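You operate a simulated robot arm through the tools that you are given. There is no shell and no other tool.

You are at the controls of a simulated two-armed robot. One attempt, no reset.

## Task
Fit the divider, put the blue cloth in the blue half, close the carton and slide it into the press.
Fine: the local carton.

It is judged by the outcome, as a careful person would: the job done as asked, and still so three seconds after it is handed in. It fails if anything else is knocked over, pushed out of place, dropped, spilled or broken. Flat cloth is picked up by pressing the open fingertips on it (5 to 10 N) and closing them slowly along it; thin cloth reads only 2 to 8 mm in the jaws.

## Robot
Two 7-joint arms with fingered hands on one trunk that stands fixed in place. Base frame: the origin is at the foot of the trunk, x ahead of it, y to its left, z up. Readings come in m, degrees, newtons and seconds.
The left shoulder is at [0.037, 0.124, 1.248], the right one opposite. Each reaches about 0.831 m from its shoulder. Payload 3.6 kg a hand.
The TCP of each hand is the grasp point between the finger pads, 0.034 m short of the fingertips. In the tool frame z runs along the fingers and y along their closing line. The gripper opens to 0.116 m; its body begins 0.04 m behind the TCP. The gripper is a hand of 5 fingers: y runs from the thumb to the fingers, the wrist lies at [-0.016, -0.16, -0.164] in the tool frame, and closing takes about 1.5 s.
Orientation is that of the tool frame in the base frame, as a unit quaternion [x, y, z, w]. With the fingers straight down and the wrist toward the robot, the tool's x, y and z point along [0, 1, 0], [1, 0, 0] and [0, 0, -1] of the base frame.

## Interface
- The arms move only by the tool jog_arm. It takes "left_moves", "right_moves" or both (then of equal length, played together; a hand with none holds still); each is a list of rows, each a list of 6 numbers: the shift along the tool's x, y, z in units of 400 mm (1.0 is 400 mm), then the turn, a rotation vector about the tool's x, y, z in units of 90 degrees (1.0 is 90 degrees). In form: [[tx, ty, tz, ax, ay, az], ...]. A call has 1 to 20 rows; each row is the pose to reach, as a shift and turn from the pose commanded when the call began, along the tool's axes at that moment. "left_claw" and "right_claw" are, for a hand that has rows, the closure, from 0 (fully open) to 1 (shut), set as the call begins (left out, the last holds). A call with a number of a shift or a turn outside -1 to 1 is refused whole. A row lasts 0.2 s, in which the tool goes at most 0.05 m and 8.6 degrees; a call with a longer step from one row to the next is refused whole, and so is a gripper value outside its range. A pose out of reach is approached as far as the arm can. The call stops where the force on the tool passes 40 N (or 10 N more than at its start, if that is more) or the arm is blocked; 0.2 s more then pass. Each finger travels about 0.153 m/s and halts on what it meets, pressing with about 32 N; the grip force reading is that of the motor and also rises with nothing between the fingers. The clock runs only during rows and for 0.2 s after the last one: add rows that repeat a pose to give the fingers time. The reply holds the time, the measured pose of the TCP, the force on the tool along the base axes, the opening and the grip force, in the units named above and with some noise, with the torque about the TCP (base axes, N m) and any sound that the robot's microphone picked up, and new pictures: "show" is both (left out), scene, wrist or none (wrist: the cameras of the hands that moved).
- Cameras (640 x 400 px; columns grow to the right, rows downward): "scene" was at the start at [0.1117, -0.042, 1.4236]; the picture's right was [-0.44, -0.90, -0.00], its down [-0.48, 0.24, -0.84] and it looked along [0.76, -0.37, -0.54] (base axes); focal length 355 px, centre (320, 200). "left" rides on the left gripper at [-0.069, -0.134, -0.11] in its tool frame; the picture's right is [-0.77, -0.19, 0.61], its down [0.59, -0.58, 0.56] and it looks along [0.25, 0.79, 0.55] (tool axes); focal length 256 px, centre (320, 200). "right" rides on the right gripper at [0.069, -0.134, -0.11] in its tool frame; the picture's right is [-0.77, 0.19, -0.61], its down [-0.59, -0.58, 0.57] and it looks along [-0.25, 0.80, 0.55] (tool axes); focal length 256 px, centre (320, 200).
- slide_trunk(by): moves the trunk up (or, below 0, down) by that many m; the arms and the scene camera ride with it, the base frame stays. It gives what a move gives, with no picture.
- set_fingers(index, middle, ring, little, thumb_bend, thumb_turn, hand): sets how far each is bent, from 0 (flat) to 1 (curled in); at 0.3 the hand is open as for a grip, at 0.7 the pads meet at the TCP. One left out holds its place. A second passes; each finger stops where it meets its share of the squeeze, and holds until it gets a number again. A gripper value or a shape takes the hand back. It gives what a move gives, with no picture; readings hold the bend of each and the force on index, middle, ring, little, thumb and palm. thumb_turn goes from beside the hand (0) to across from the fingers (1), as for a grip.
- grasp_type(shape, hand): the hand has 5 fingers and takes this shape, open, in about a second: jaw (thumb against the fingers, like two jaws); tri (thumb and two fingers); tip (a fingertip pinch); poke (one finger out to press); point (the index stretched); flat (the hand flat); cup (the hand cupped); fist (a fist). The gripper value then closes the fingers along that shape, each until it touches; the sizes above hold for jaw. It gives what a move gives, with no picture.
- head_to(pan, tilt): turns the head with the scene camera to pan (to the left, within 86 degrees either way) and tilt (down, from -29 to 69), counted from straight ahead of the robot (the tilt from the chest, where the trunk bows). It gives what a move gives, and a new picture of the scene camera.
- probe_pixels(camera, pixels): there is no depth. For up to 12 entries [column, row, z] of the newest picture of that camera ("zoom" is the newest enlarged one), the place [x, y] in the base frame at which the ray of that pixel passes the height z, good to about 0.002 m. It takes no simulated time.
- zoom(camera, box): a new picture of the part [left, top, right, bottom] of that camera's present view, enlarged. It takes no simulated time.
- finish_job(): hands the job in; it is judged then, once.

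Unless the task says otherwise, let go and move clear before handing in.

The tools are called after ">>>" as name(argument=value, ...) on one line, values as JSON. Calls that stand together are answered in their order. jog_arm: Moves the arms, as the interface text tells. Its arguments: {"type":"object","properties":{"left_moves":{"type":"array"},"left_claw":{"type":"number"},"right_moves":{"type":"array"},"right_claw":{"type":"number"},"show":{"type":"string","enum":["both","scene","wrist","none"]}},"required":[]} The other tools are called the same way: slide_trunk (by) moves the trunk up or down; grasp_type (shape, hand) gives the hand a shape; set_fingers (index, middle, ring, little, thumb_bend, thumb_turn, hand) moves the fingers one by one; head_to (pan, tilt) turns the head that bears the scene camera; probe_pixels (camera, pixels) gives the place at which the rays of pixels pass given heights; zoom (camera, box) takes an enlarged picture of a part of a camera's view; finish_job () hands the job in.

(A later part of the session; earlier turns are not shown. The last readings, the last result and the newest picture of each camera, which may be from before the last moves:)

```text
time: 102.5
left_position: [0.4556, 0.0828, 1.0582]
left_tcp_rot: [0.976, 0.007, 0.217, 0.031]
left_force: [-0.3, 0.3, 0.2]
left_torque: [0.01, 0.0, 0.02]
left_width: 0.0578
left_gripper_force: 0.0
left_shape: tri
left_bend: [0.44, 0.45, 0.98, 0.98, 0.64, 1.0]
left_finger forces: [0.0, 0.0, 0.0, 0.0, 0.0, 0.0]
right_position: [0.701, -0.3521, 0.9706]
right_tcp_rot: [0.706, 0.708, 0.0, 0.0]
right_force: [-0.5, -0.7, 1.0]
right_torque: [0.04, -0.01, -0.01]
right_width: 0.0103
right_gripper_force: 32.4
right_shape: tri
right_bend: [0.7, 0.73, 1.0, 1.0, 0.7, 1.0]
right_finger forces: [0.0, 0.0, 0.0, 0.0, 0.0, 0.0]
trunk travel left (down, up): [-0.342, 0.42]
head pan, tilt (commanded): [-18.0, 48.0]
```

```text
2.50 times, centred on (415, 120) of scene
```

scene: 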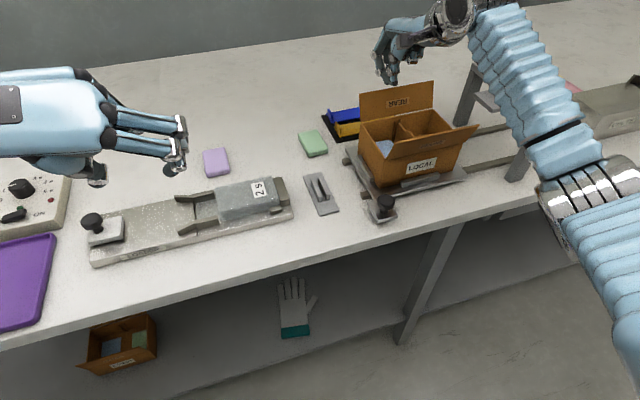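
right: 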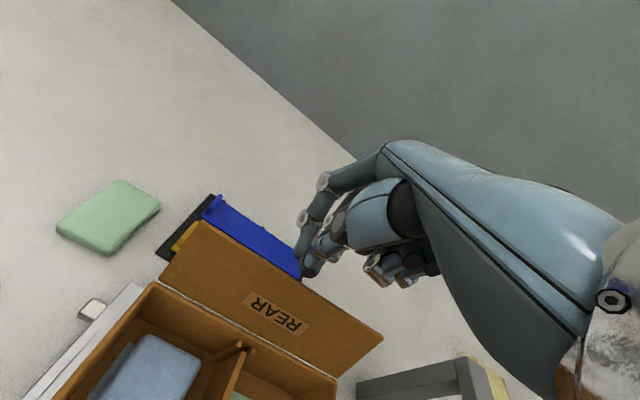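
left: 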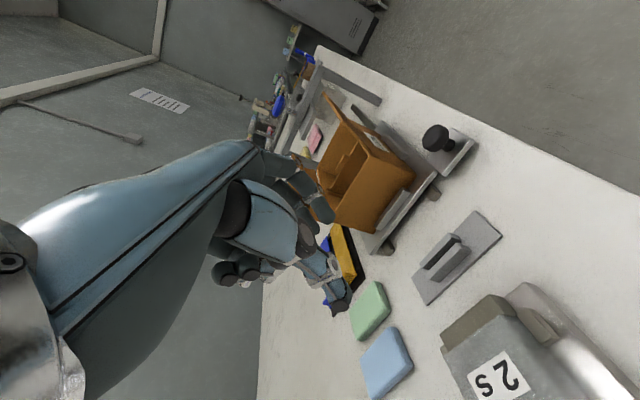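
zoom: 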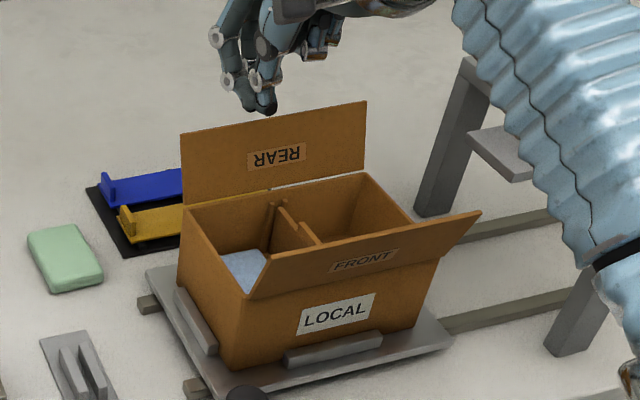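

The tips are just behind the rear flap's top edge. I'll push it forward in a slow arc, first part way.

>>> jog_arm(right_moves=[[0, -0.0275, 0, 0, 0, 0], [0, -0.0525, 0, 0, 0, 0], [0, -0.0825, -0.0025, 0, 0, 0], [0, -0.11, -0.005, 0, 0, 0], [0, -0.1388, -0.005, 0, 0, 0], [0, -0.1388, -0.005, 0, 0, 0]])

>>> zoom(camera="scene", box=[330, 40, 500, 200])

```text
time: 103.9
left_position: [0.4551, 0.0843, 1.0574]
left_tcp_rot: [0.975, 0.007, 0.218, 0.031]
left_force: [-0.3, 0.2, -0.9]
left_torque: [0.04, 0.01, 0.01]
left_width: 0.0578
left_gripper_force: 0.1
left_shape: tri
left_bend: [0.44, 0.45, 0.98, 0.98, 0.64, 1.0]
left_finger forces: [0.0, 0.1, 0.1, 0.0, 0.1, 0.1]
right_position: [0.6446, -0.3534, 0.9743]
right_tcp_rot: [0.706, 0.708, 0.0, -0.001]
right_force: [1.0, -0.6, 0.5]
right_torque: [0.02, -0.01, -0.01]
right_width: 0.0106
right_gripper_force: 32.2
right_shape: tri
right_bend: [0.7, 0.73, 1.0, 1.0, 0.7, 1.0]
right_finger forces: [0.0, 0.1, 0.0, 0.1, 0.1, 0.0]
trunk travel left (down, up): [-0.342, 0.42]
head pan, tilt (commanded): [-18.0, 48.0]
```

scene: 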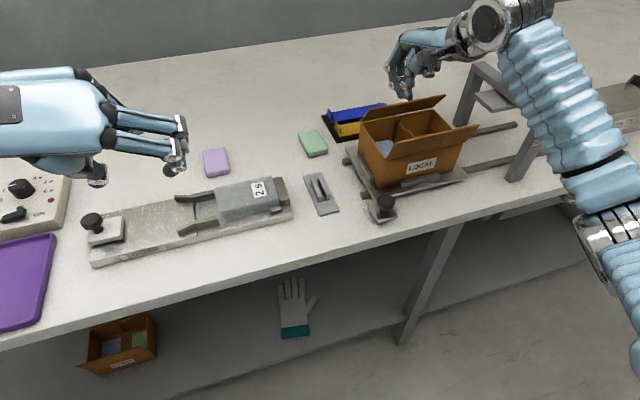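
right: 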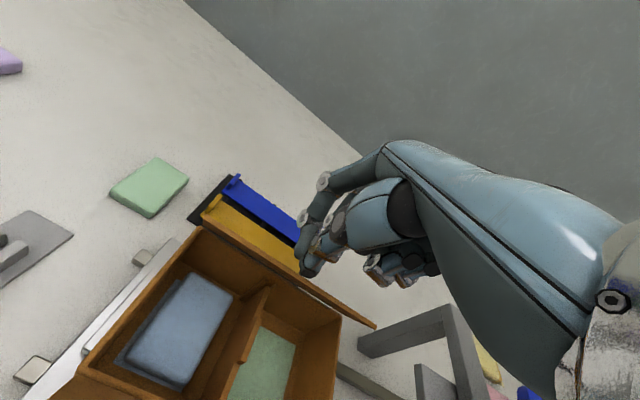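

```text
2.50 times, centred on (415, 120) of scene
```

zoom: 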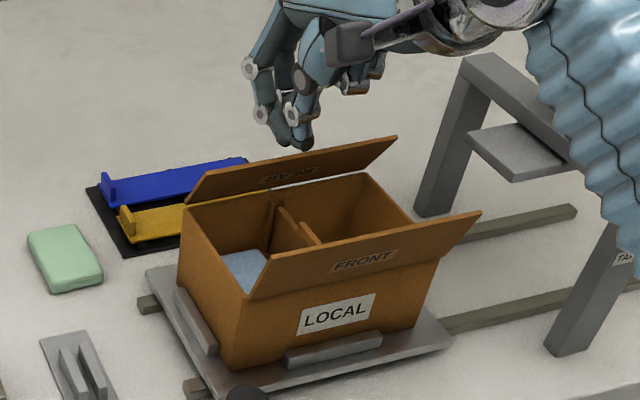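

The rear flap swung past vertical with almost no force. Continuing the arc to push it down flat.

>>> jog_arm(right_moves=[[0, -0.0187, 0.0125, 0, 0, 0], [0, -0.0387, 0.035, 0, 0, 0], [0, -0.0587, 0.0575, 0, 0, 0], [0, -0.0762, 0.0775, 0, 0, 0], [0, -0.0962, 0.085, 0, 0, 0], [0, -0.0962, 0.085, 0, 0, 0]])

>>> zoom(camera="scene", box=[330, 40, 500, 200])

```text
time: 105.3
left_position: [0.4565, 0.0832, 1.0582]
left_tcp_rot: [0.976, 0.007, 0.218, 0.03]
left_force: [0.4, -0.2, -0.4]
left_torque: [0.0, -0.01, 0.02]
left_width: 0.0577
left_gripper_force: 0.1
left_shape: tri
left_bend: [0.44, 0.45, 0.98, 0.98, 0.64, 1.0]
left_finger forces: [0.1, 0.1, 0.1, 0.0, 0.0, 0.0]
right_position: [0.6071, -0.3543, 0.9394]
right_tcp_rot: [0.707, 0.707, 0.0, 0.001]
right_force: [-0.3, 1.2, -0.1]
right_torque: [0.0, 0.0, 0.04]
right_width: 0.0107
right_gripper_force: 32.0
right_shape: tri
right_bend: [0.7, 0.73, 1.0, 1.0, 0.7, 1.0]
right_finger forces: [0.0, 0.0, 0.1, 0.0, 0.0, 0.0]
trunk travel left (down, up): [-0.342, 0.42]
head pan, tilt (commanded): [-18.0, 48.0]
```

scene: 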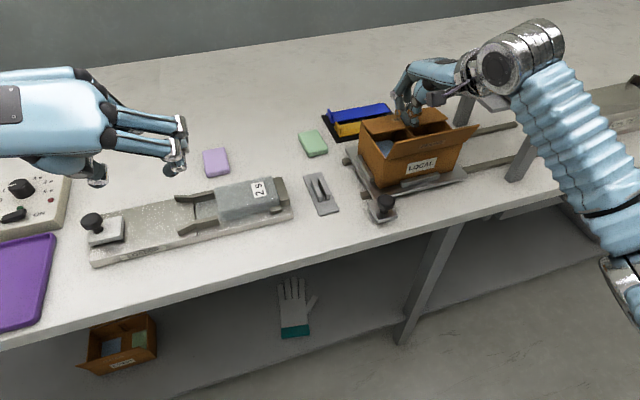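
right: 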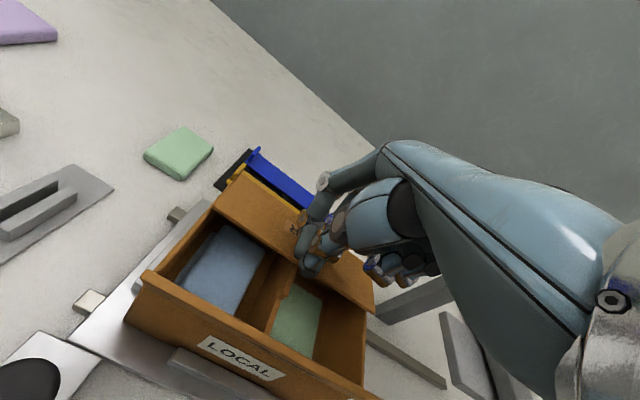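

```text
2.50 times, centred on (415, 120) of scene
```

zoom: 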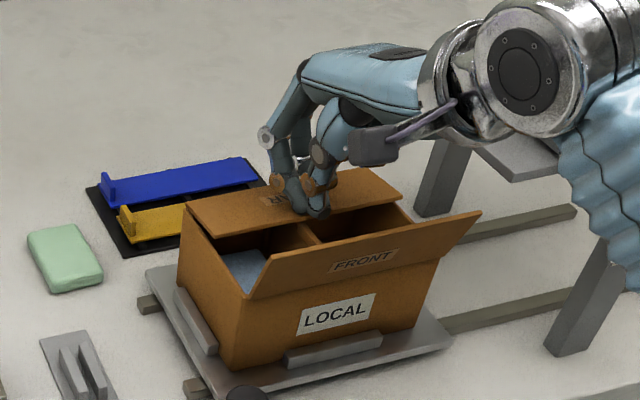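

The rear flap is nearly flat. I'll press down a few mm to seat it.

>>> jog_arm(right_moves=[[0, 0, 0.0075, 0, 0, 0], [0, 0, 0.0125, 0, 0, 0], [0, 0, 0.0125, 0, 0, 0]], show="none")

>>> zoom(camera="scene", box=[350, 80, 490, 190])

```text
time: 106.1
left_position: [0.4551, 0.0841, 1.0575]
left_tcp_rot: [0.976, 0.007, 0.217, 0.03]
left_force: [0.2, 0.1, -0.6]
left_torque: [-0.01, -0.01, 0.03]
left_width: 0.0576
left_gripper_force: 0.0
left_shape: tri
left_bend: [0.44, 0.45, 0.98, 0.98, 0.64, 1.0]
left_finger forces: [0.1, 0.1, 0.0, 0.0, 0.1, 0.0]
right_position: [0.6052, -0.3546, 0.9343]
right_tcp_rot: [0.707, 0.707, 0.0, 0.0]
right_force: [-0.6, -0.7, 0.3]
right_torque: [-0.02, -0.02, 0.01]
right_width: 0.0106
right_gripper_force: 31.5
right_shape: tri
right_bend: [0.7, 0.73, 1.0, 1.0, 0.7, 1.0]
right_finger forces: [0.0, 0.0, 0.0, 0.0, 0.1, 0.0]
trunk travel left (down, up): [-0.342, 0.42]
head pan, tilt (commanded): [-18.0, 48.0]
```

```text
3.64 times, centred on (420, 135) of scene
```

zoom: 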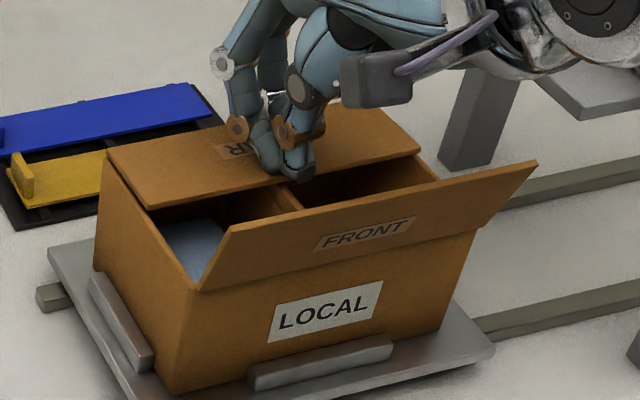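

>>> jog_arm(right_moves=[[0, 0.01, 0.0075, 0, 0, 0], [0, 0.01, 0.015, 0, 0, 0], [0, 0.01, 0.015, 0, 0, 0]], show="none")

>>> zoom(camera="scene", box=[350, 80, 490, 190])

>>> zoom(camera="right", box=[100, 160, 400, 400])

```text
time: 106.9
left_position: [0.4545, 0.083, 1.0585]
left_tcp_rot: [0.975, 0.007, 0.218, 0.03]
left_force: [-0.5, 0.6, -0.1]
left_torque: [0.01, -0.01, -0.02]
left_width: 0.0576
left_gripper_force: 0.0
left_shape: tri
left_bend: [0.44, 0.45, 0.98, 0.98, 0.64, 1.0]
left_finger forces: [0.0, 0.0, 0.1, 0.0, 0.1, 0.1]
right_position: [0.6092, -0.3541, 0.9311]
right_tcp_rot: [0.707, 0.707, 0.002, 0.001]
right_force: [1.4, -0.6, 8.7]
right_torque: [-0.04, 0.01, 0.02]
right_width: 0.0107
right_gripper_force: 32.5
right_shape: tri
right_bend: [0.71, 0.73, 1.0, 1.0, 0.7, 1.0]
right_finger forces: [0.0, 0.0, 0.0, 0.0, 0.0, 0.0]
trunk travel left (down, up): [-0.342, 0.42]
head pan, tilt (commanded): [-18.0, 48.0]
```

```text
3.64 times, centred on (420, 135) of scene
```

zoom: 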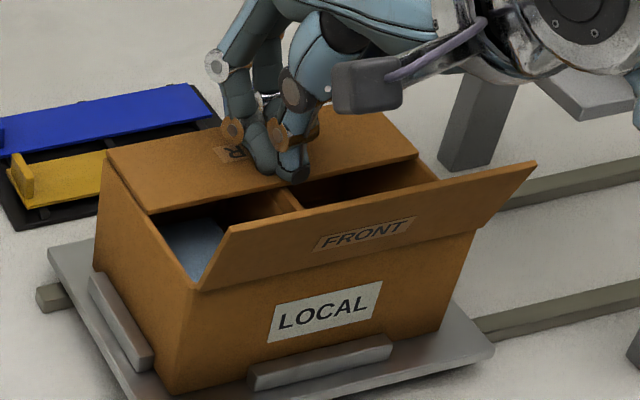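

```text
1.67 times, centred on (250, 280) of right
```

zoom: 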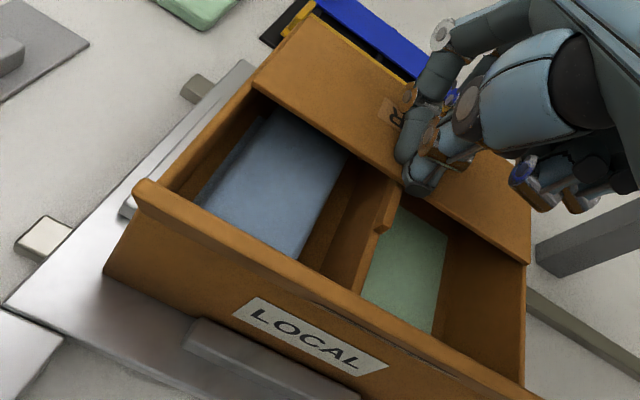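

The rear flap is down (8.7 N on it). I'll release it, go around to the front of the carton and get behind the front flap.

>>> jog_arm(right_moves=[[0, 0, -0.1, 0, 0, 0], [0, 0, -0.2, 0, 0, 0], [0, 0, -0.297, 0, 0, 0], [0, -0.1, -0.297, 0, 0, 0], [0, -0.2, -0.297, 0, 0, 0], [0, -0.3, -0.297, 0, 0, 0], [0, -0.3855, -0.297, 0, 0, 0], [0, -0.3855, -0.19, 0, 0, 0], [0, -0.3855, -0.0848, 0, 0, 0], [0, -0.3855, -0.0848, 0, 0, 0]])

>>> zoom(camera="scene", box=[330, 60, 500, 210])

```text
time: 109.1
left_position: [0.4562, 0.0829, 1.058]
left_tcp_rot: [0.976, 0.006, 0.217, 0.03]
left_force: [0.1, 0.2, 0.0]
left_torque: [-0.02, 0.01, -0.02]
left_width: 0.0578
left_gripper_force: 0.0
left_shape: tri
left_bend: [0.44, 0.45, 0.98, 0.98, 0.64, 1.0]
left_finger forces: [0.0, 0.1, 0.1, 0.0, 0.0, 0.1]
right_position: [0.4546, -0.3545, 0.962]
right_tcp_rot: [0.706, 0.708, 0.0, 0.0]
right_force: [-0.7, 0.3, -0.2]
right_torque: [-0.02, 0.0, 0.03]
right_width: 0.0107
right_gripper_force: 31.9
right_shape: tri
right_bend: [0.71, 0.73, 1.0, 1.0, 0.7, 1.0]
right_finger forces: [0.0, 0.0, 0.1, 0.0, 0.0, 0.1]
trunk travel left (down, up): [-0.342, 0.42]
head pan, tilt (commanded): [-18.0, 48.0]
```

scene: 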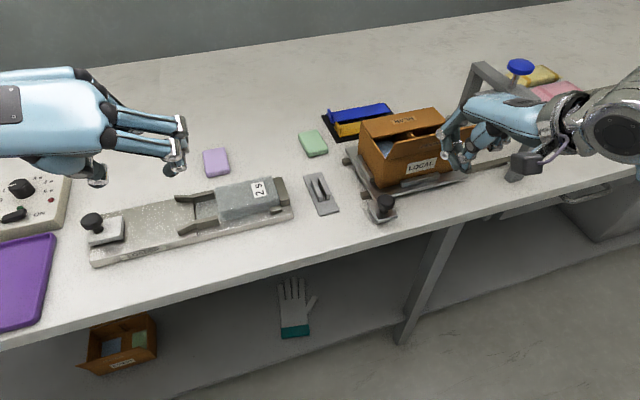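
right: 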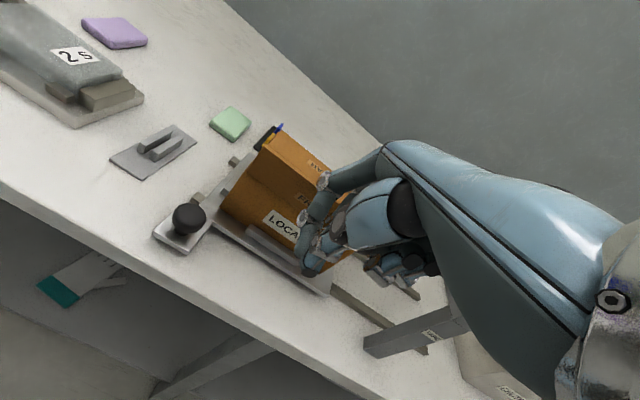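

```text
2.67 times, centred on (415, 135) of scene
```

zoom: 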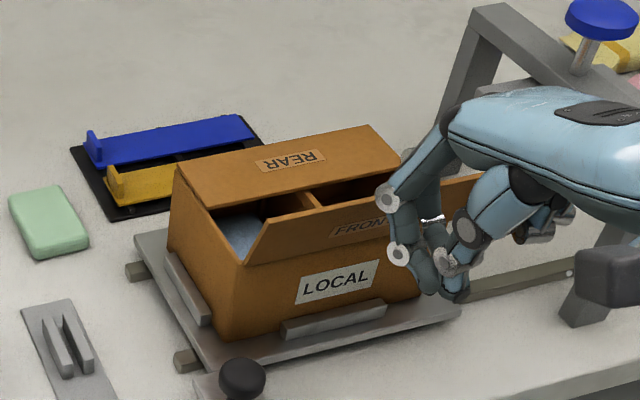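

The rear flap stays flat. Now I'll push the front flap up and over, first part way.

>>> jog_arm(right_moves=[[0, 0.05, -0.0075, 0, 0, 0], [0, 0.101, -0.015, 0, 0, 0], [0, 0.127, -0.0175, 0, 0, 0], [0, 0.1535, -0.02, 0, 0, 0], [0, 0.1835, -0.025, 0, 0, 0], [0, 0.2148, -0.0275, 0, 0, 0], [0, 0.2148, -0.0275, 0, 0, 0]])

>>> zoom(camera="scene", box=[330, 60, 500, 210])

```text
time: 110.7
left_position: [0.4559, 0.0823, 1.0583]
left_tcp_rot: [0.976, 0.007, 0.217, 0.031]
left_force: [-0.4, 0.0, -0.6]
left_torque: [0.02, 0.01, 0.02]
left_width: 0.0579
left_gripper_force: 0.1
left_shape: tri
left_bend: [0.44, 0.45, 0.98, 0.98, 0.64, 1.0]
left_finger forces: [0.1, 0.0, 0.0, 0.1, 0.0, 0.0]
right_position: [0.541, -0.3555, 0.9746]
right_tcp_rot: [0.707, 0.707, 0.0, 0.001]
right_force: [-0.5, 0.4, 0.0]
right_torque: [0.01, 0.02, -0.01]
right_width: 0.0104
right_gripper_force: 32.4
right_shape: tri
right_bend: [0.71, 0.73, 1.0, 1.0, 0.7, 1.0]
right_finger forces: [0.0, 0.0, 0.1, 0.0, 0.0, 0.1]
trunk travel left (down, up): [-0.342, 0.42]
head pan, tilt (commanded): [-18.0, 48.0]
```

scene: 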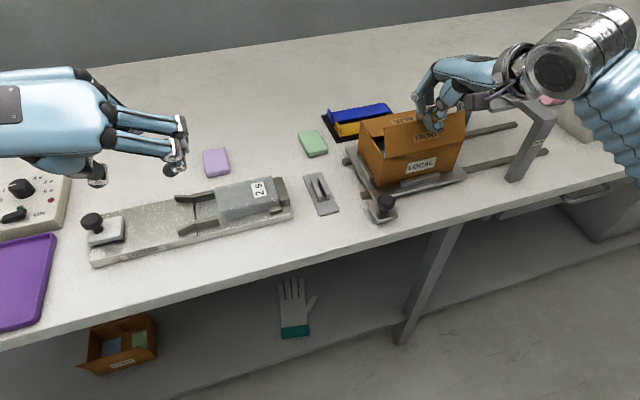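
right: 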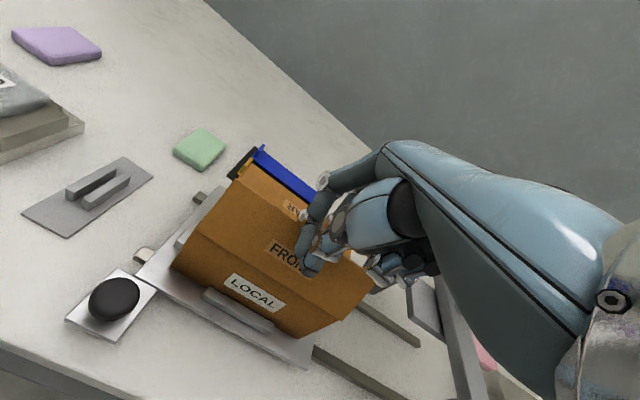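

```text
2.67 times, centred on (415, 135) of scene
```

zoom: 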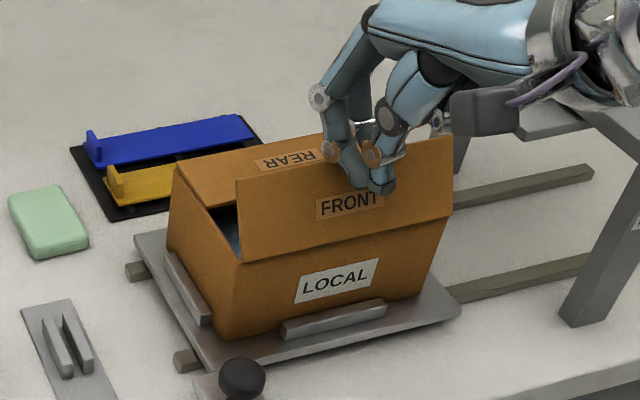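

The front flap follows. Continuing the arc down onto the carton.

>>> jog_arm(right_moves=[[0, 0.02, 0.01, 0, 0, 0], [0, 0.04, 0.03, 0, 0, 0], [0, 0.0575, 0.055, 0, 0, 0], [0, 0.0725, 0.075, 0, 0, 0], [0, 0.0925, 0.0875, 0, 0, 0], [0, 0.0925, 0.0875, 0, 0, 0]])

>>> zoom(camera="scene", box=[330, 60, 500, 210])

```text
time: 112.1
left_position: [0.4564, 0.0831, 1.0589]
left_tcp_rot: [0.976, 0.007, 0.218, 0.031]
left_force: [0.4, 0.7, -0.4]
left_torque: [0.05, 0.05, 0.01]
left_width: 0.0578
left_gripper_force: 0.0
left_shape: tri
left_bend: [0.44, 0.45, 0.98, 0.98, 0.64, 1.0]
left_finger forces: [0.1, 0.0, 0.0, 0.0, 0.0, 0.1]
right_position: [0.5778, -0.3551, 0.9382]
right_tcp_rot: [0.707, 0.707, 0.0, 0.0]
right_force: [0.2, -1.3, -0.7]
right_torque: [0.02, 0.01, -0.02]
right_width: 0.0107
right_gripper_force: 32.2
right_shape: tri
right_bend: [0.71, 0.73, 1.0, 1.0, 0.7, 1.0]
right_finger forces: [0.1, 0.1, 0.1, 0.1, 0.0, 0.0]
trunk travel left (down, up): [-0.342, 0.42]
head pan, tilt (commanded): [-18.0, 48.0]
```

scene: 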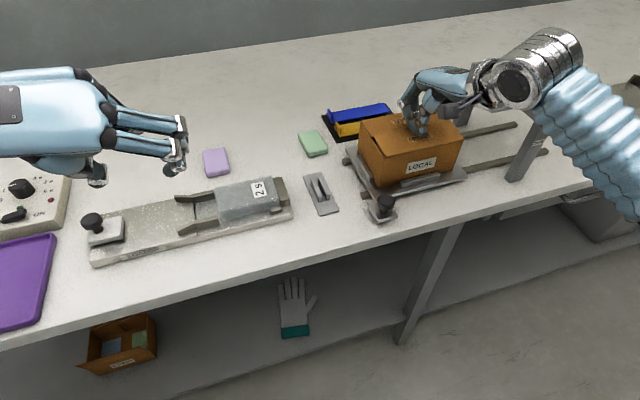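
right: 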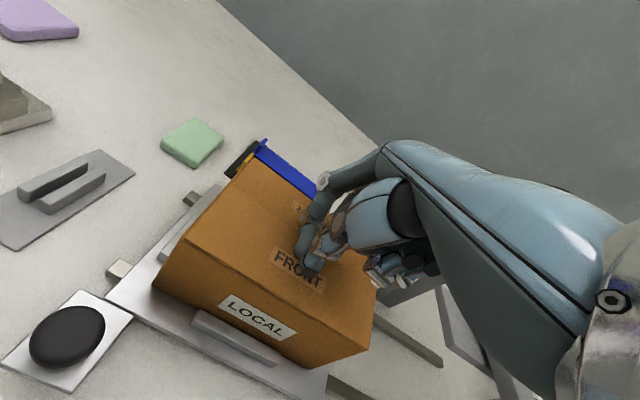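

```text
2.67 times, centred on (415, 135) of scene
```

zoom: 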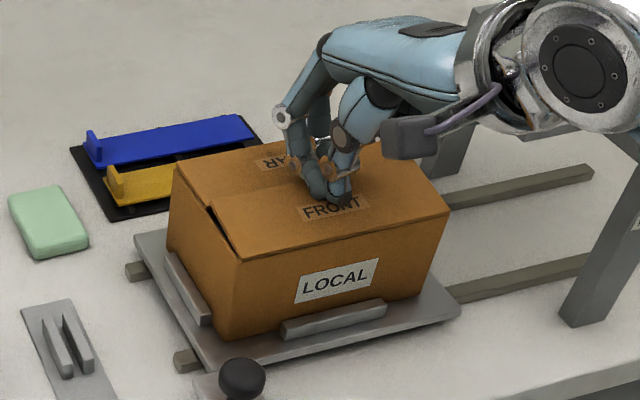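

Both flaps are nearly closed, with a small gap at the left edge. I'll press down gently near the middle.

>>> jog_arm(right_moves=[[0, 0, 0.0075, 0, 0, 0], [0, 0, 0.015, 0, 0, 0], [0, 0, 0.02, 0, 0, 0], [0, 0, 0.02, 0, 0, 0]], show="none")

>>> zoom(camera="scene", box=[345, 80, 480, 190])

```text
time: 113.1
left_position: [0.4559, 0.082, 1.0581]
left_tcp_rot: [0.976, 0.007, 0.217, 0.031]
left_force: [-0.3, 0.0, -0.1]
left_torque: [-0.01, 0.0, 0.0]
left_width: 0.0578
left_gripper_force: 0.0
left_shape: tri
left_bend: [0.44, 0.45, 0.98, 0.98, 0.64, 1.0]
left_finger forces: [0.1, 0.1, 0.1, 0.1, 0.0, 0.0]
right_position: [0.5779, -0.3549, 0.9311]
right_tcp_rot: [0.707, 0.707, 0.001, 0.0]
right_force: [0.1, -0.6, 3.5]
right_torque: [-0.02, 0.01, -0.01]
right_width: 0.0104
right_gripper_force: 31.7
right_shape: tri
right_bend: [0.71, 0.73, 1.0, 1.0, 0.7, 1.0]
right_finger forces: [0.0, 0.0, 0.0, 0.1, 0.0, 0.1]
trunk travel left (down, up): [-0.342, 0.42]
head pan, tilt (commanded): [-18.0, 48.0]
```

```text
3.64 times, centred on (412, 135) of scene
```

zoom: 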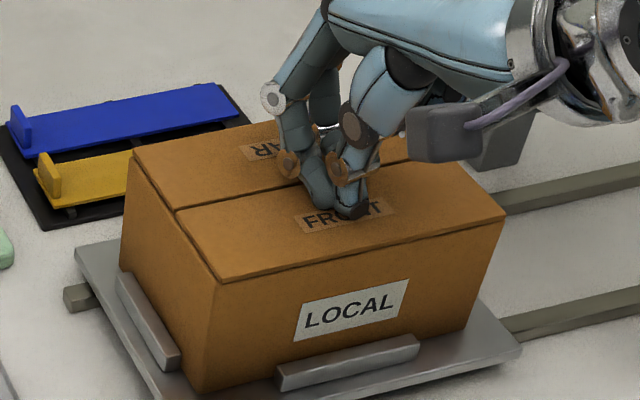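

The carton is closed flat, with 3.5 N on it. I'll press slightly more, then lift off and check that both flaps stay down.

>>> jog_arm(right_moves=[[0, 0, 0.004, 0, 0, 0], [0, 0, 0.004, 0, 0, 0], [0, 0, -0.05, 0, 0, 0], [0, 0, -0.15, 0, 0, 0], [0, -0.05, -0.25, 0, 0, 0], [0, -0.1, -0.3, 0, 0, 0], [0, -0.1, -0.3, 0, 0, 0]])

>>> zoom(camera="scene", box=[330, 70, 500, 210])

>>> zoom(camera="right", box=[80, 180, 400, 400])

```text
time: 114.7
left_position: [0.4557, 0.0847, 1.0578]
left_tcp_rot: [0.976, 0.007, 0.217, 0.031]
left_force: [0.2, -0.7, 1.1]
left_torque: [0.03, 0.04, -0.02]
left_width: 0.0578
left_gripper_force: 0.0
left_shape: tri
left_bend: [0.44, 0.45, 0.98, 0.98, 0.64, 1.0]
left_finger forces: [0.1, 0.1, 0.0, 0.0, 0.0, 0.1]
right_position: [0.54, -0.3523, 1.05]
right_tcp_rot: [0.706, 0.708, 0.0, 0.0]
right_force: [0.5, 0.1, -1.2]
right_torque: [0.01, -0.02, 0.01]
right_width: 0.0105
right_gripper_force: 32.2
right_shape: tri
right_bend: [0.7, 0.73, 1.0, 1.0, 0.7, 1.0]
right_finger forces: [0.1, 0.0, 0.1, 0.0, 0.0, 0.0]
trunk travel left (down, up): [-0.342, 0.42]
head pan, tilt (commanded): [-18.0, 48.0]
```

scene: 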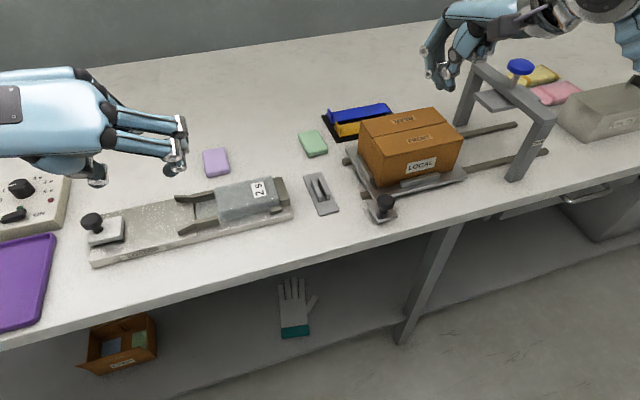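
right: 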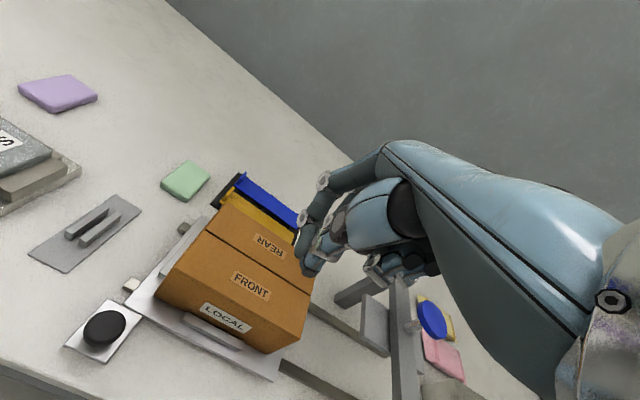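

```text
2.86 times, centred on (415, 140) of scene
```

zoom: 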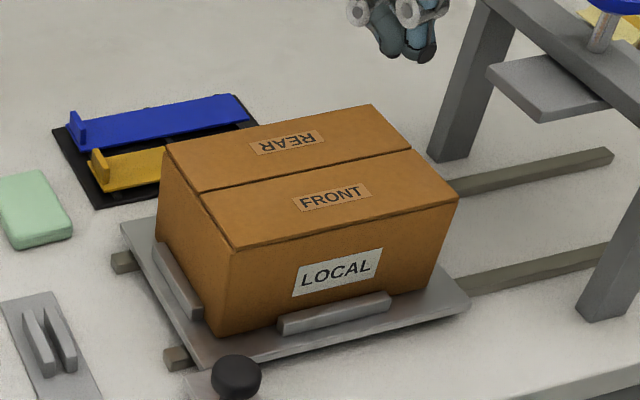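

```text
1.82 times, centred on (240, 290) of right
```

zoom: 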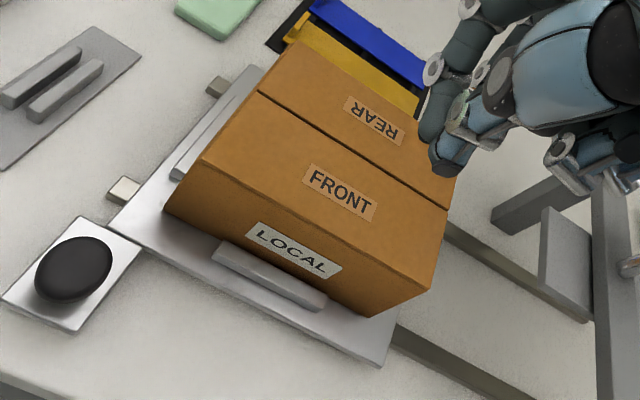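

The carton is closed cleanly. Next is sliding the sled into the press by its black knob; I'll locate the knob and the press/sled geometry precisely.

>>> probe_pixels(camera="scene", pixels=[[386, 202.2, 0.84], [386, 202.2, 0.87], [498, 103, 0.92], [480, 90, 0.93], [525, 165, 0.8], [462, 115, 0.8]])

>>> probe_pixels(camera="right", pixels=[[104.3, 327.4, 0.84], [104.3, 327.4, 0.87], [104.3, 327.4, 0.86], [128.5, 313, 0.82], [70, 310, 0.82], [116, 355, 0.82]])

>>> zoom(camera="right", box=[50, 280, 170, 370])

>>> zoom(camera="scene", box=[355, 165, 455, 240])

```text
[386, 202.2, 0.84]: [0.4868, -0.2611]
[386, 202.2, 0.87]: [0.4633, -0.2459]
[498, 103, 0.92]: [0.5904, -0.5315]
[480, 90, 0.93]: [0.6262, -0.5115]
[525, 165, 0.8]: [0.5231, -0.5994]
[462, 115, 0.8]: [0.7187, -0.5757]
```

```text
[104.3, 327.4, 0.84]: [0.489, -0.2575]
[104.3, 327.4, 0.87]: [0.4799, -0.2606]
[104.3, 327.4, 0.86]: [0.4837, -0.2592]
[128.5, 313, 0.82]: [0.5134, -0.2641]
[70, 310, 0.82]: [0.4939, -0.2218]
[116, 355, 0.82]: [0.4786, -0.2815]
```

```text
4.44 times, centred on (110, 325) of right
```

zoom: 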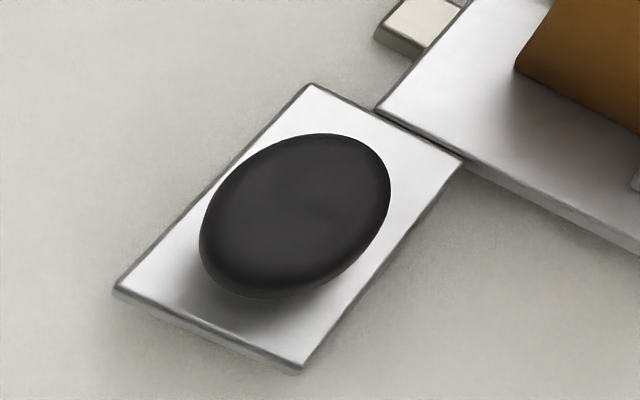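

```text
5.33 times, centred on (405, 202) of scene
```

zoom: 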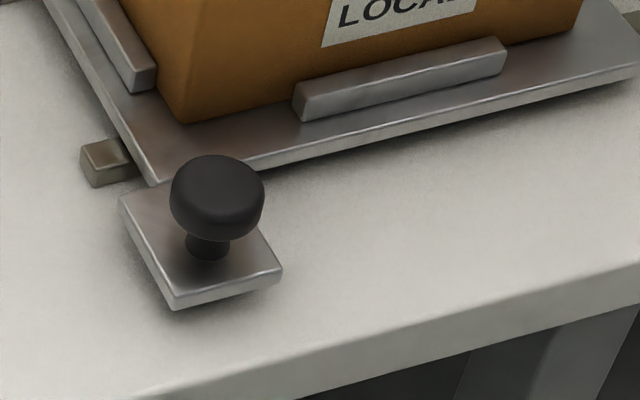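

The knob is at about (0.483,-0.259), ~30 mm across, rigidly attached to the sled's front-left corner. I'll bring the right hand over it, yawed 30° so its fingers stay clear of the carton, and part-open.

>>> jog_arm(right_moves=[[0.0489, -0.0307, 0.01, 0, 0, -0.0667], [0.0978, -0.0613, 0.02, 0, 0, -0.1333], [0.1467, -0.092, 0.03, 0, 0, -0.2], [0.1956, -0.1226, 0.04, 0, 0, -0.2667], [0.2445, -0.1533, 0.05, 0, 0, -0.3333], [0.2445, -0.1533, 0.05, 0, 0, -0.3333], [0.2445, -0.1533, 0.05, 0, 0, -0.3333]], right_claw=0.6)

>>> zoom(camera="right", box=[220, 200, 400, 380])

>>> zoom(camera="scene", box=[330, 70, 500, 240])

```text
time: 116.3
left_position: [0.4565, 0.0834, 1.0593]
left_tcp_rot: [0.975, 0.007, 0.218, 0.03]
left_force: [-0.4, 1.3, 0.0]
left_torque: [-0.01, -0.03, 0.0]
left_width: 0.0577
left_gripper_force: 0.1
left_shape: tri
left_bend: [0.44, 0.45, 0.98, 0.98, 0.64, 1.0]
left_finger forces: [0.1, 0.0, 0.0, 0.0, 0.1, 0.0]
right_position: [0.4781, -0.2542, 1.031]
right_tcp_rot: [0.5, 0.866, -0.001, 0.0]
right_force: [-0.1, 0.5, -0.5]
right_torque: [0.0, 0.02, 0.01]
right_width: 0.046
right_gripper_force: 0.0
right_shape: tri
right_bend: [0.47, 0.49, 0.98, 0.98, 0.69, 1.0]
right_finger forces: [0.1, 0.0, 0.0, 0.1, 0.0, 0.0]
trunk travel left (down, up): [-0.342, 0.42]
head pan, tilt (commanded): [-18.0, 48.0]
```

scene: 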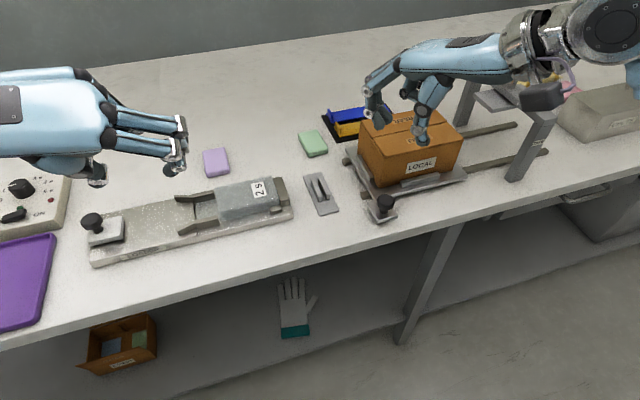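
right: 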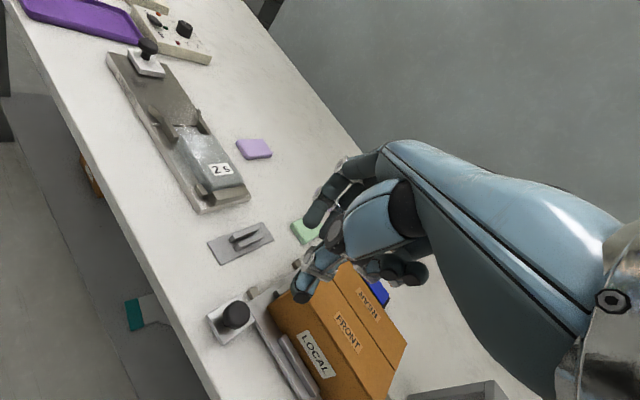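

```text
2.22 times, centred on (310, 290) of right
```

zoom: 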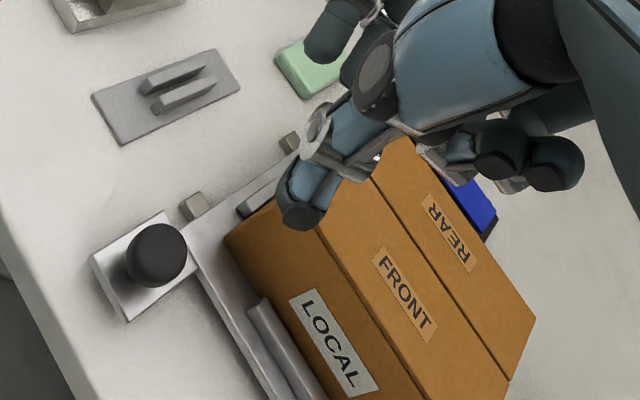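

```text
2.35 times, centred on (415, 155) of scene
```

zoom: 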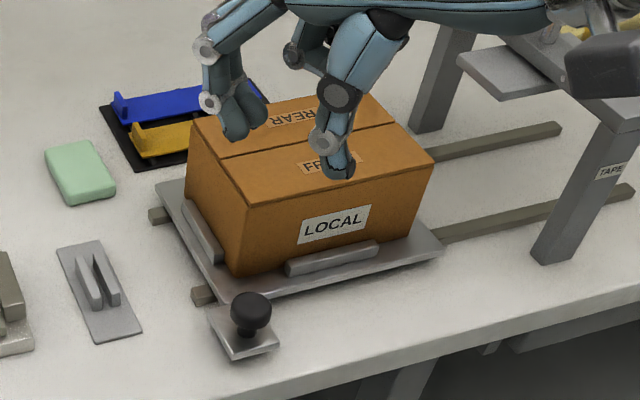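

>>> probe_pixels(camera="right", pixels=[[236.6, 314.8, 0.85], [236.6, 314.8, 0.86], [236.6, 314.8, 0.87]])

>>> probe_pixels(camera="scene", pixels=[[385.5, 201.5, 0.85], [385.5, 201.5, 0.86], [385.5, 201.5, 0.87]])

```text
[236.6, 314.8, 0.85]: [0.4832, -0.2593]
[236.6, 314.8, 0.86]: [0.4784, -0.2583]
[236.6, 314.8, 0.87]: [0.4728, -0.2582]
```

```text
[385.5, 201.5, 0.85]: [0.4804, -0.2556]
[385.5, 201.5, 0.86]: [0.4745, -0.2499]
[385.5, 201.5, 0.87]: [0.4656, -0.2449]
```

The knob's centre is (0.484,-0.259,0.846). I'll descend around it.

>>> jog_arm(right_moves=[[0, 0.003, 0.08, 0, 0, 0], [0, 0.003, 0.16, 0, 0, 0], [0, 0.003, 0.24, 0, 0, 0], [0, 0.003, 0.31, 0, 0, 0], [0, 0.003, 0.36, 0, 0, 0], [0, 0.003, 0.3975, 0, 0, 0], [0, 0.003, 0.3975, 0, 0, 0]])

>>> zoom(camera="right", box=[240, 200, 400, 380])

>>> zoom(camera="scene", box=[340, 110, 460, 240])

```text
time: 117.9
left_position: [0.4562, 0.0834, 1.0582]
left_tcp_rot: [0.976, 0.007, 0.217, 0.031]
left_force: [-0.2, -0.4, -0.3]
left_torque: [0.03, -0.02, -0.02]
left_width: 0.0578
left_gripper_force: 0.1
left_shape: tri
left_bend: [0.44, 0.45, 0.98, 0.98, 0.64, 1.0]
left_finger forces: [0.0, 0.0, 0.1, 0.0, 0.1, 0.1]
right_position: [0.4787, -0.2551, 0.8714]
right_tcp_rot: [0.5, 0.866, 0.001, 0.0]
right_force: [-0.4, 0.0, 0.7]
right_torque: [-0.03, 0.01, -0.01]
right_width: 0.0462
right_gripper_force: 0.1
right_shape: tri
right_bend: [0.47, 0.49, 0.98, 0.98, 0.69, 1.0]
right_finger forces: [0.0, 0.0, 0.0, 0.1, 0.1, 0.0]
trunk travel left (down, up): [-0.342, 0.42]
head pan, tilt (commanded): [-18.0, 48.0]
```

scene: 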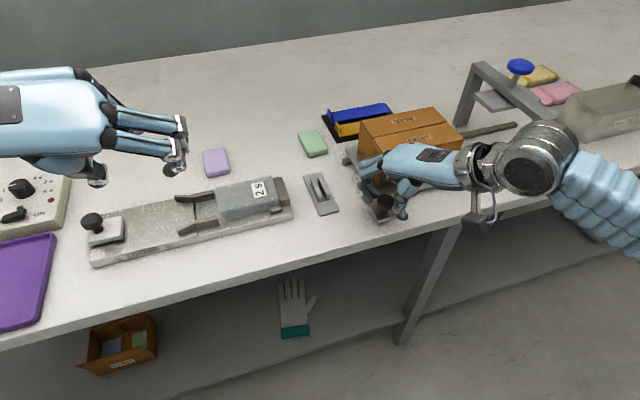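
right: 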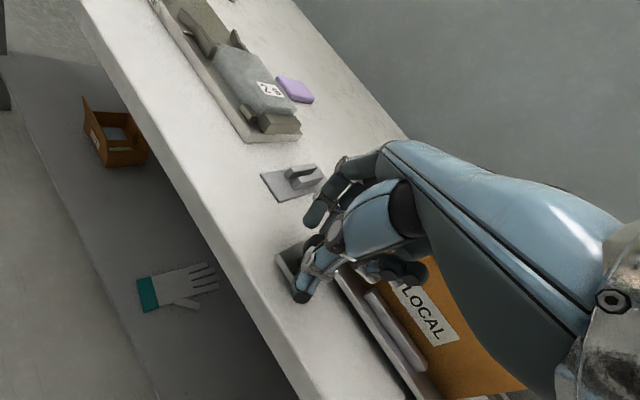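

```text
2.22 times, centred on (320, 290) of right
```

zoom: 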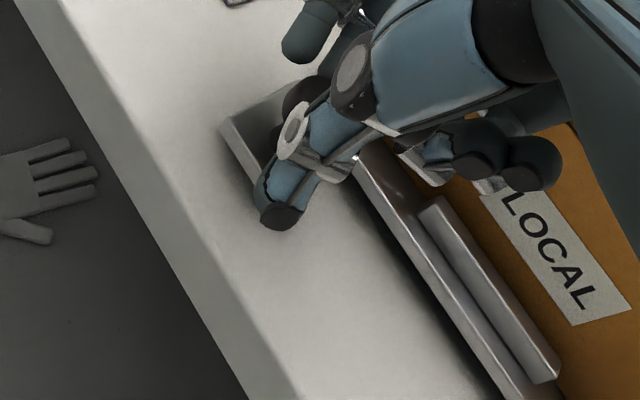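

```text
3.08 times, centred on (400, 175) of scene
```

zoom: 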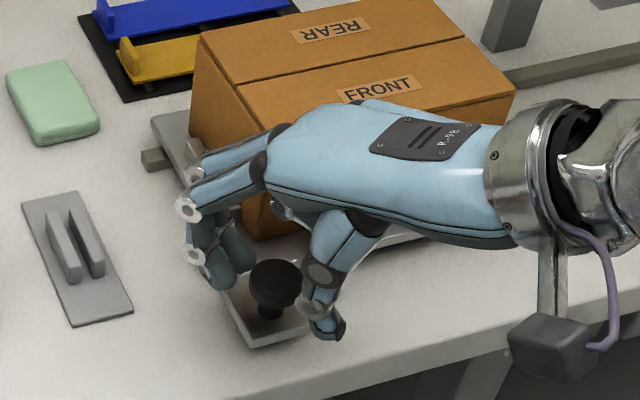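

The knob is between thumb (zoom (325,310)) and fingers (215,255), clear of the carton. I'll close on it.

>>> jog_arm(right_moves=[[0, 0, 0, 0, 0, 0], [0, 0, 0, 0, 0, 0], [0, 0, 0, 0, 0, 0], [0, 0, 0, 0, 0, 0]], right_claw=0.85, show="none")

>>> zoom(camera="scene", box=[340, 110, 460, 240])

```text
time: 118.9
left_position: [0.4547, 0.0823, 1.0585]
left_tcp_rot: [0.976, 0.006, 0.217, 0.031]
left_force: [0.5, 0.6, -0.4]
left_torque: [0.02, -0.05, -0.01]
left_width: 0.0576
left_gripper_force: 0.1
left_shape: tri
left_bend: [0.44, 0.45, 0.98, 0.98, 0.64, 1.0]
left_finger forces: [0.1, 0.0, 0.0, 0.0, 0.0, 0.0]
right_position: [0.4767, -0.256, 0.8708]
right_tcp_rot: [0.501, 0.866, -0.001, -0.002]
right_force: [-6.4, 0.6, -1.7]
right_torque: [0.03, 0.17, 0.04]
right_width: 0.0107
right_gripper_force: 31.9
right_shape: tri
right_bend: [0.71, 0.54, 1.0, 1.0, 0.7, 1.0]
right_finger forces: [7.5, 17.3, 0.1, 0.1, 26.0, 0.0]
trunk travel left (down, up): [-0.342, 0.42]
head pan, tilt (commanded): [-18.0, 48.0]
```

```text
3.08 times, centred on (400, 175) of scene
```

zoom: 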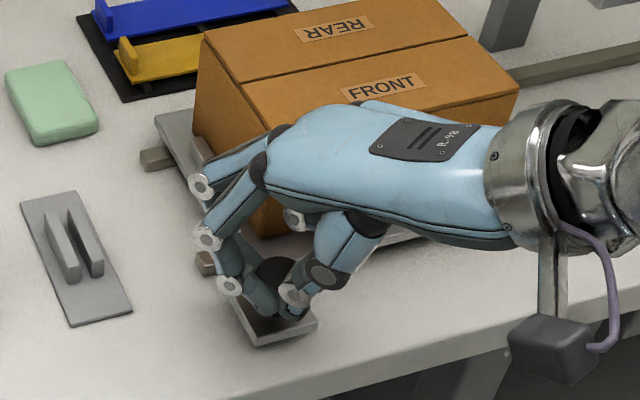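

The knob is held. I'll slide the sled along −y, first 100 mm at a gentle speed.

>>> jog_arm(right_moves=[[-0.0198, -0.0157, 0, 0, 0, 0], [-0.0414, -0.0282, 0, 0, 0, 0], [-0.0631, -0.0407, 0, 0, 0, 0], [-0.0847, -0.0532, 0, 0, 0, 0], [-0.1064, -0.0657, 0, 0, 0, 0], [-0.128, -0.0782, 0, 0, 0, 0], [-0.1497, -0.0907, 0, 0, 0, 0], [-0.1713, -0.1032, 0, 0, 0, 0], [-0.193, -0.1157, 0, 0, 0, 0], [-0.2146, -0.1282, 0, 0, 0, 0]])

>>> zoom(camera="scene", box=[360, 60, 560, 230])

```text
time: 121.1
left_position: [0.4553, 0.0819, 1.0573]
left_tcp_rot: [0.976, 0.005, 0.217, 0.032]
left_force: [-0.6, 0.3, 1.0]
left_torque: [0.0, 0.01, 0.02]
left_width: 0.0577
left_gripper_force: 0.0
left_shape: tri
left_bend: [0.44, 0.45, 0.98, 0.98, 0.64, 1.0]
left_finger forces: [0.1, 0.0, 0.1, 0.0, 0.0, 0.0]
right_position: [0.4756, -0.357, 0.8715]
right_tcp_rot: [0.5, 0.866, 0.0, 0.0]
right_force: [-7.9, 0.6, -5.5]
right_torque: [0.03, 0.21, 0.07]
right_width: 0.0101
right_gripper_force: 32.1
right_shape: tri
right_bend: [0.71, 0.55, 1.0, 1.0, 0.7, 1.0]
right_finger forces: [8.1, 16.9, 0.0, 0.0, 26.3, 0.0]
trunk travel left (down, up): [-0.342, 0.42]
head pan, tilt (commanded): [-18.0, 48.0]
```

scene: 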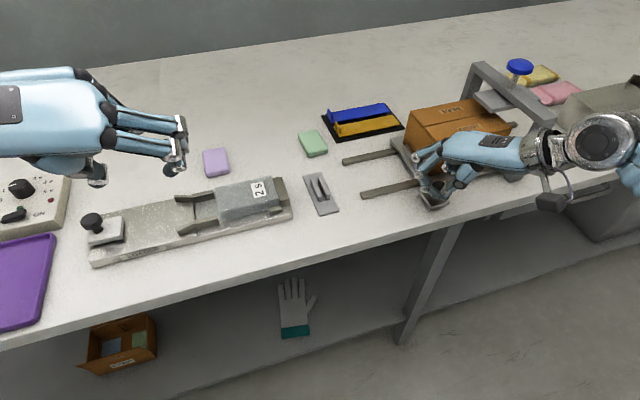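
right: 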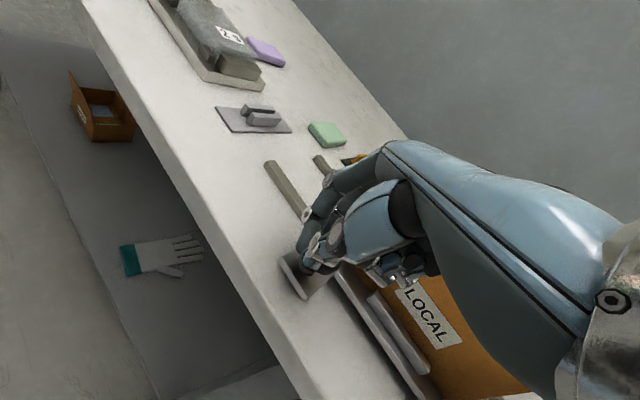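

```text
2.35 times, centred on (460, 145) of scene
```

zoom: 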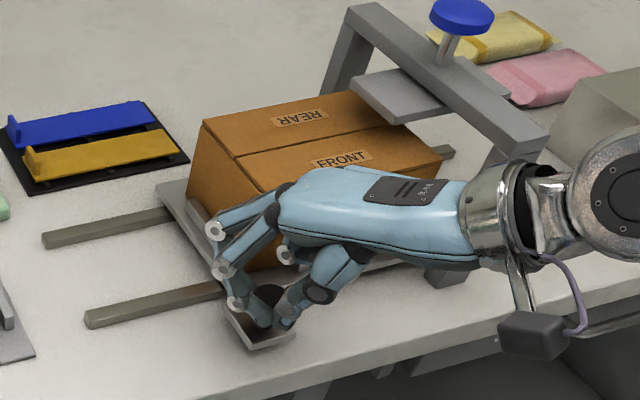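

The carton is sliding under the platen cleanly. I'll relax the slight side/vertical load and continue another 60 mm.

>>> jog_arm(right_moves=[[-0.0098, -0.0112, 0.003, 0, 0, 0], [-0.0315, -0.0237, 0.003, 0, 0, 0], [-0.0531, -0.0362, 0.003, 0, 0, 0], [-0.0748, -0.0487, 0.003, 0, 0, 0], [-0.0964, -0.0612, 0.003, 0, 0, 0], [-0.1181, -0.0737, 0.003, 0, 0, 0], [-0.1181, -0.0737, 0.003, 0, 0, 0]])

>>> zoom(camera="scene", box=[380, 50, 580, 220])

```text
time: 122.7
left_position: [0.4569, 0.0835, 1.0577]
left_tcp_rot: [0.976, 0.006, 0.217, 0.03]
left_force: [0.4, 0.6, -0.9]
left_torque: [-0.02, 0.0, 0.0]
left_width: 0.0578
left_gripper_force: 0.0
left_shape: tri
left_bend: [0.44, 0.45, 0.98, 0.98, 0.64, 1.0]
left_finger forces: [0.0, 0.1, 0.0, 0.1, 0.0, 0.1]
right_position: [0.4753, -0.4105, 0.8721]
right_tcp_rot: [0.5, 0.866, 0.0, 0.001]
right_force: [2.8, -0.4, 3.8]
right_torque: [0.0, -0.2, 0.05]
right_width: 0.0107
right_gripper_force: 31.5
right_shape: tri
right_bend: [0.71, 0.54, 1.0, 1.0, 0.7, 1.0]
right_finger forces: [0.0, 20.5, 0.0, 0.0, 23.7, 0.0]
trunk travel left (down, up): [-0.342, 0.42]
head pan, tilt (commanded): [-18.0, 48.0]
```

scene: 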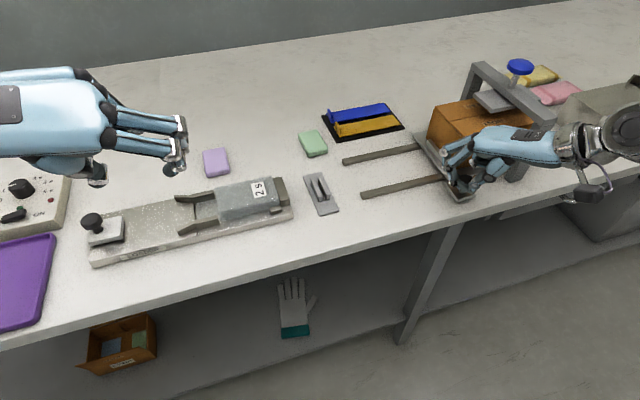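
right: 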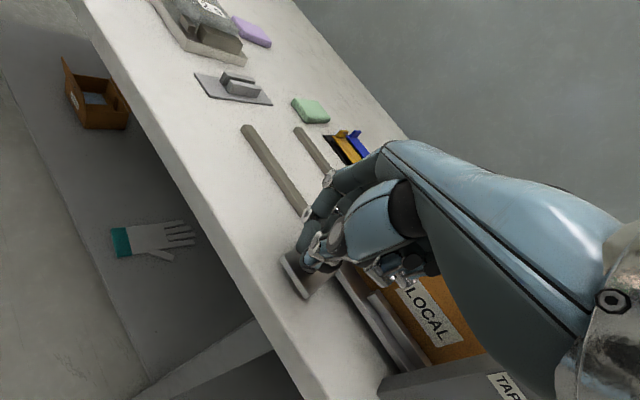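

```text
2.35 times, centred on (480, 135) of scene
```

zoom: 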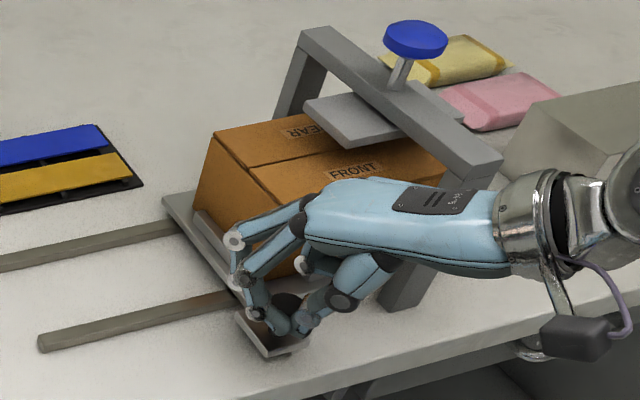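

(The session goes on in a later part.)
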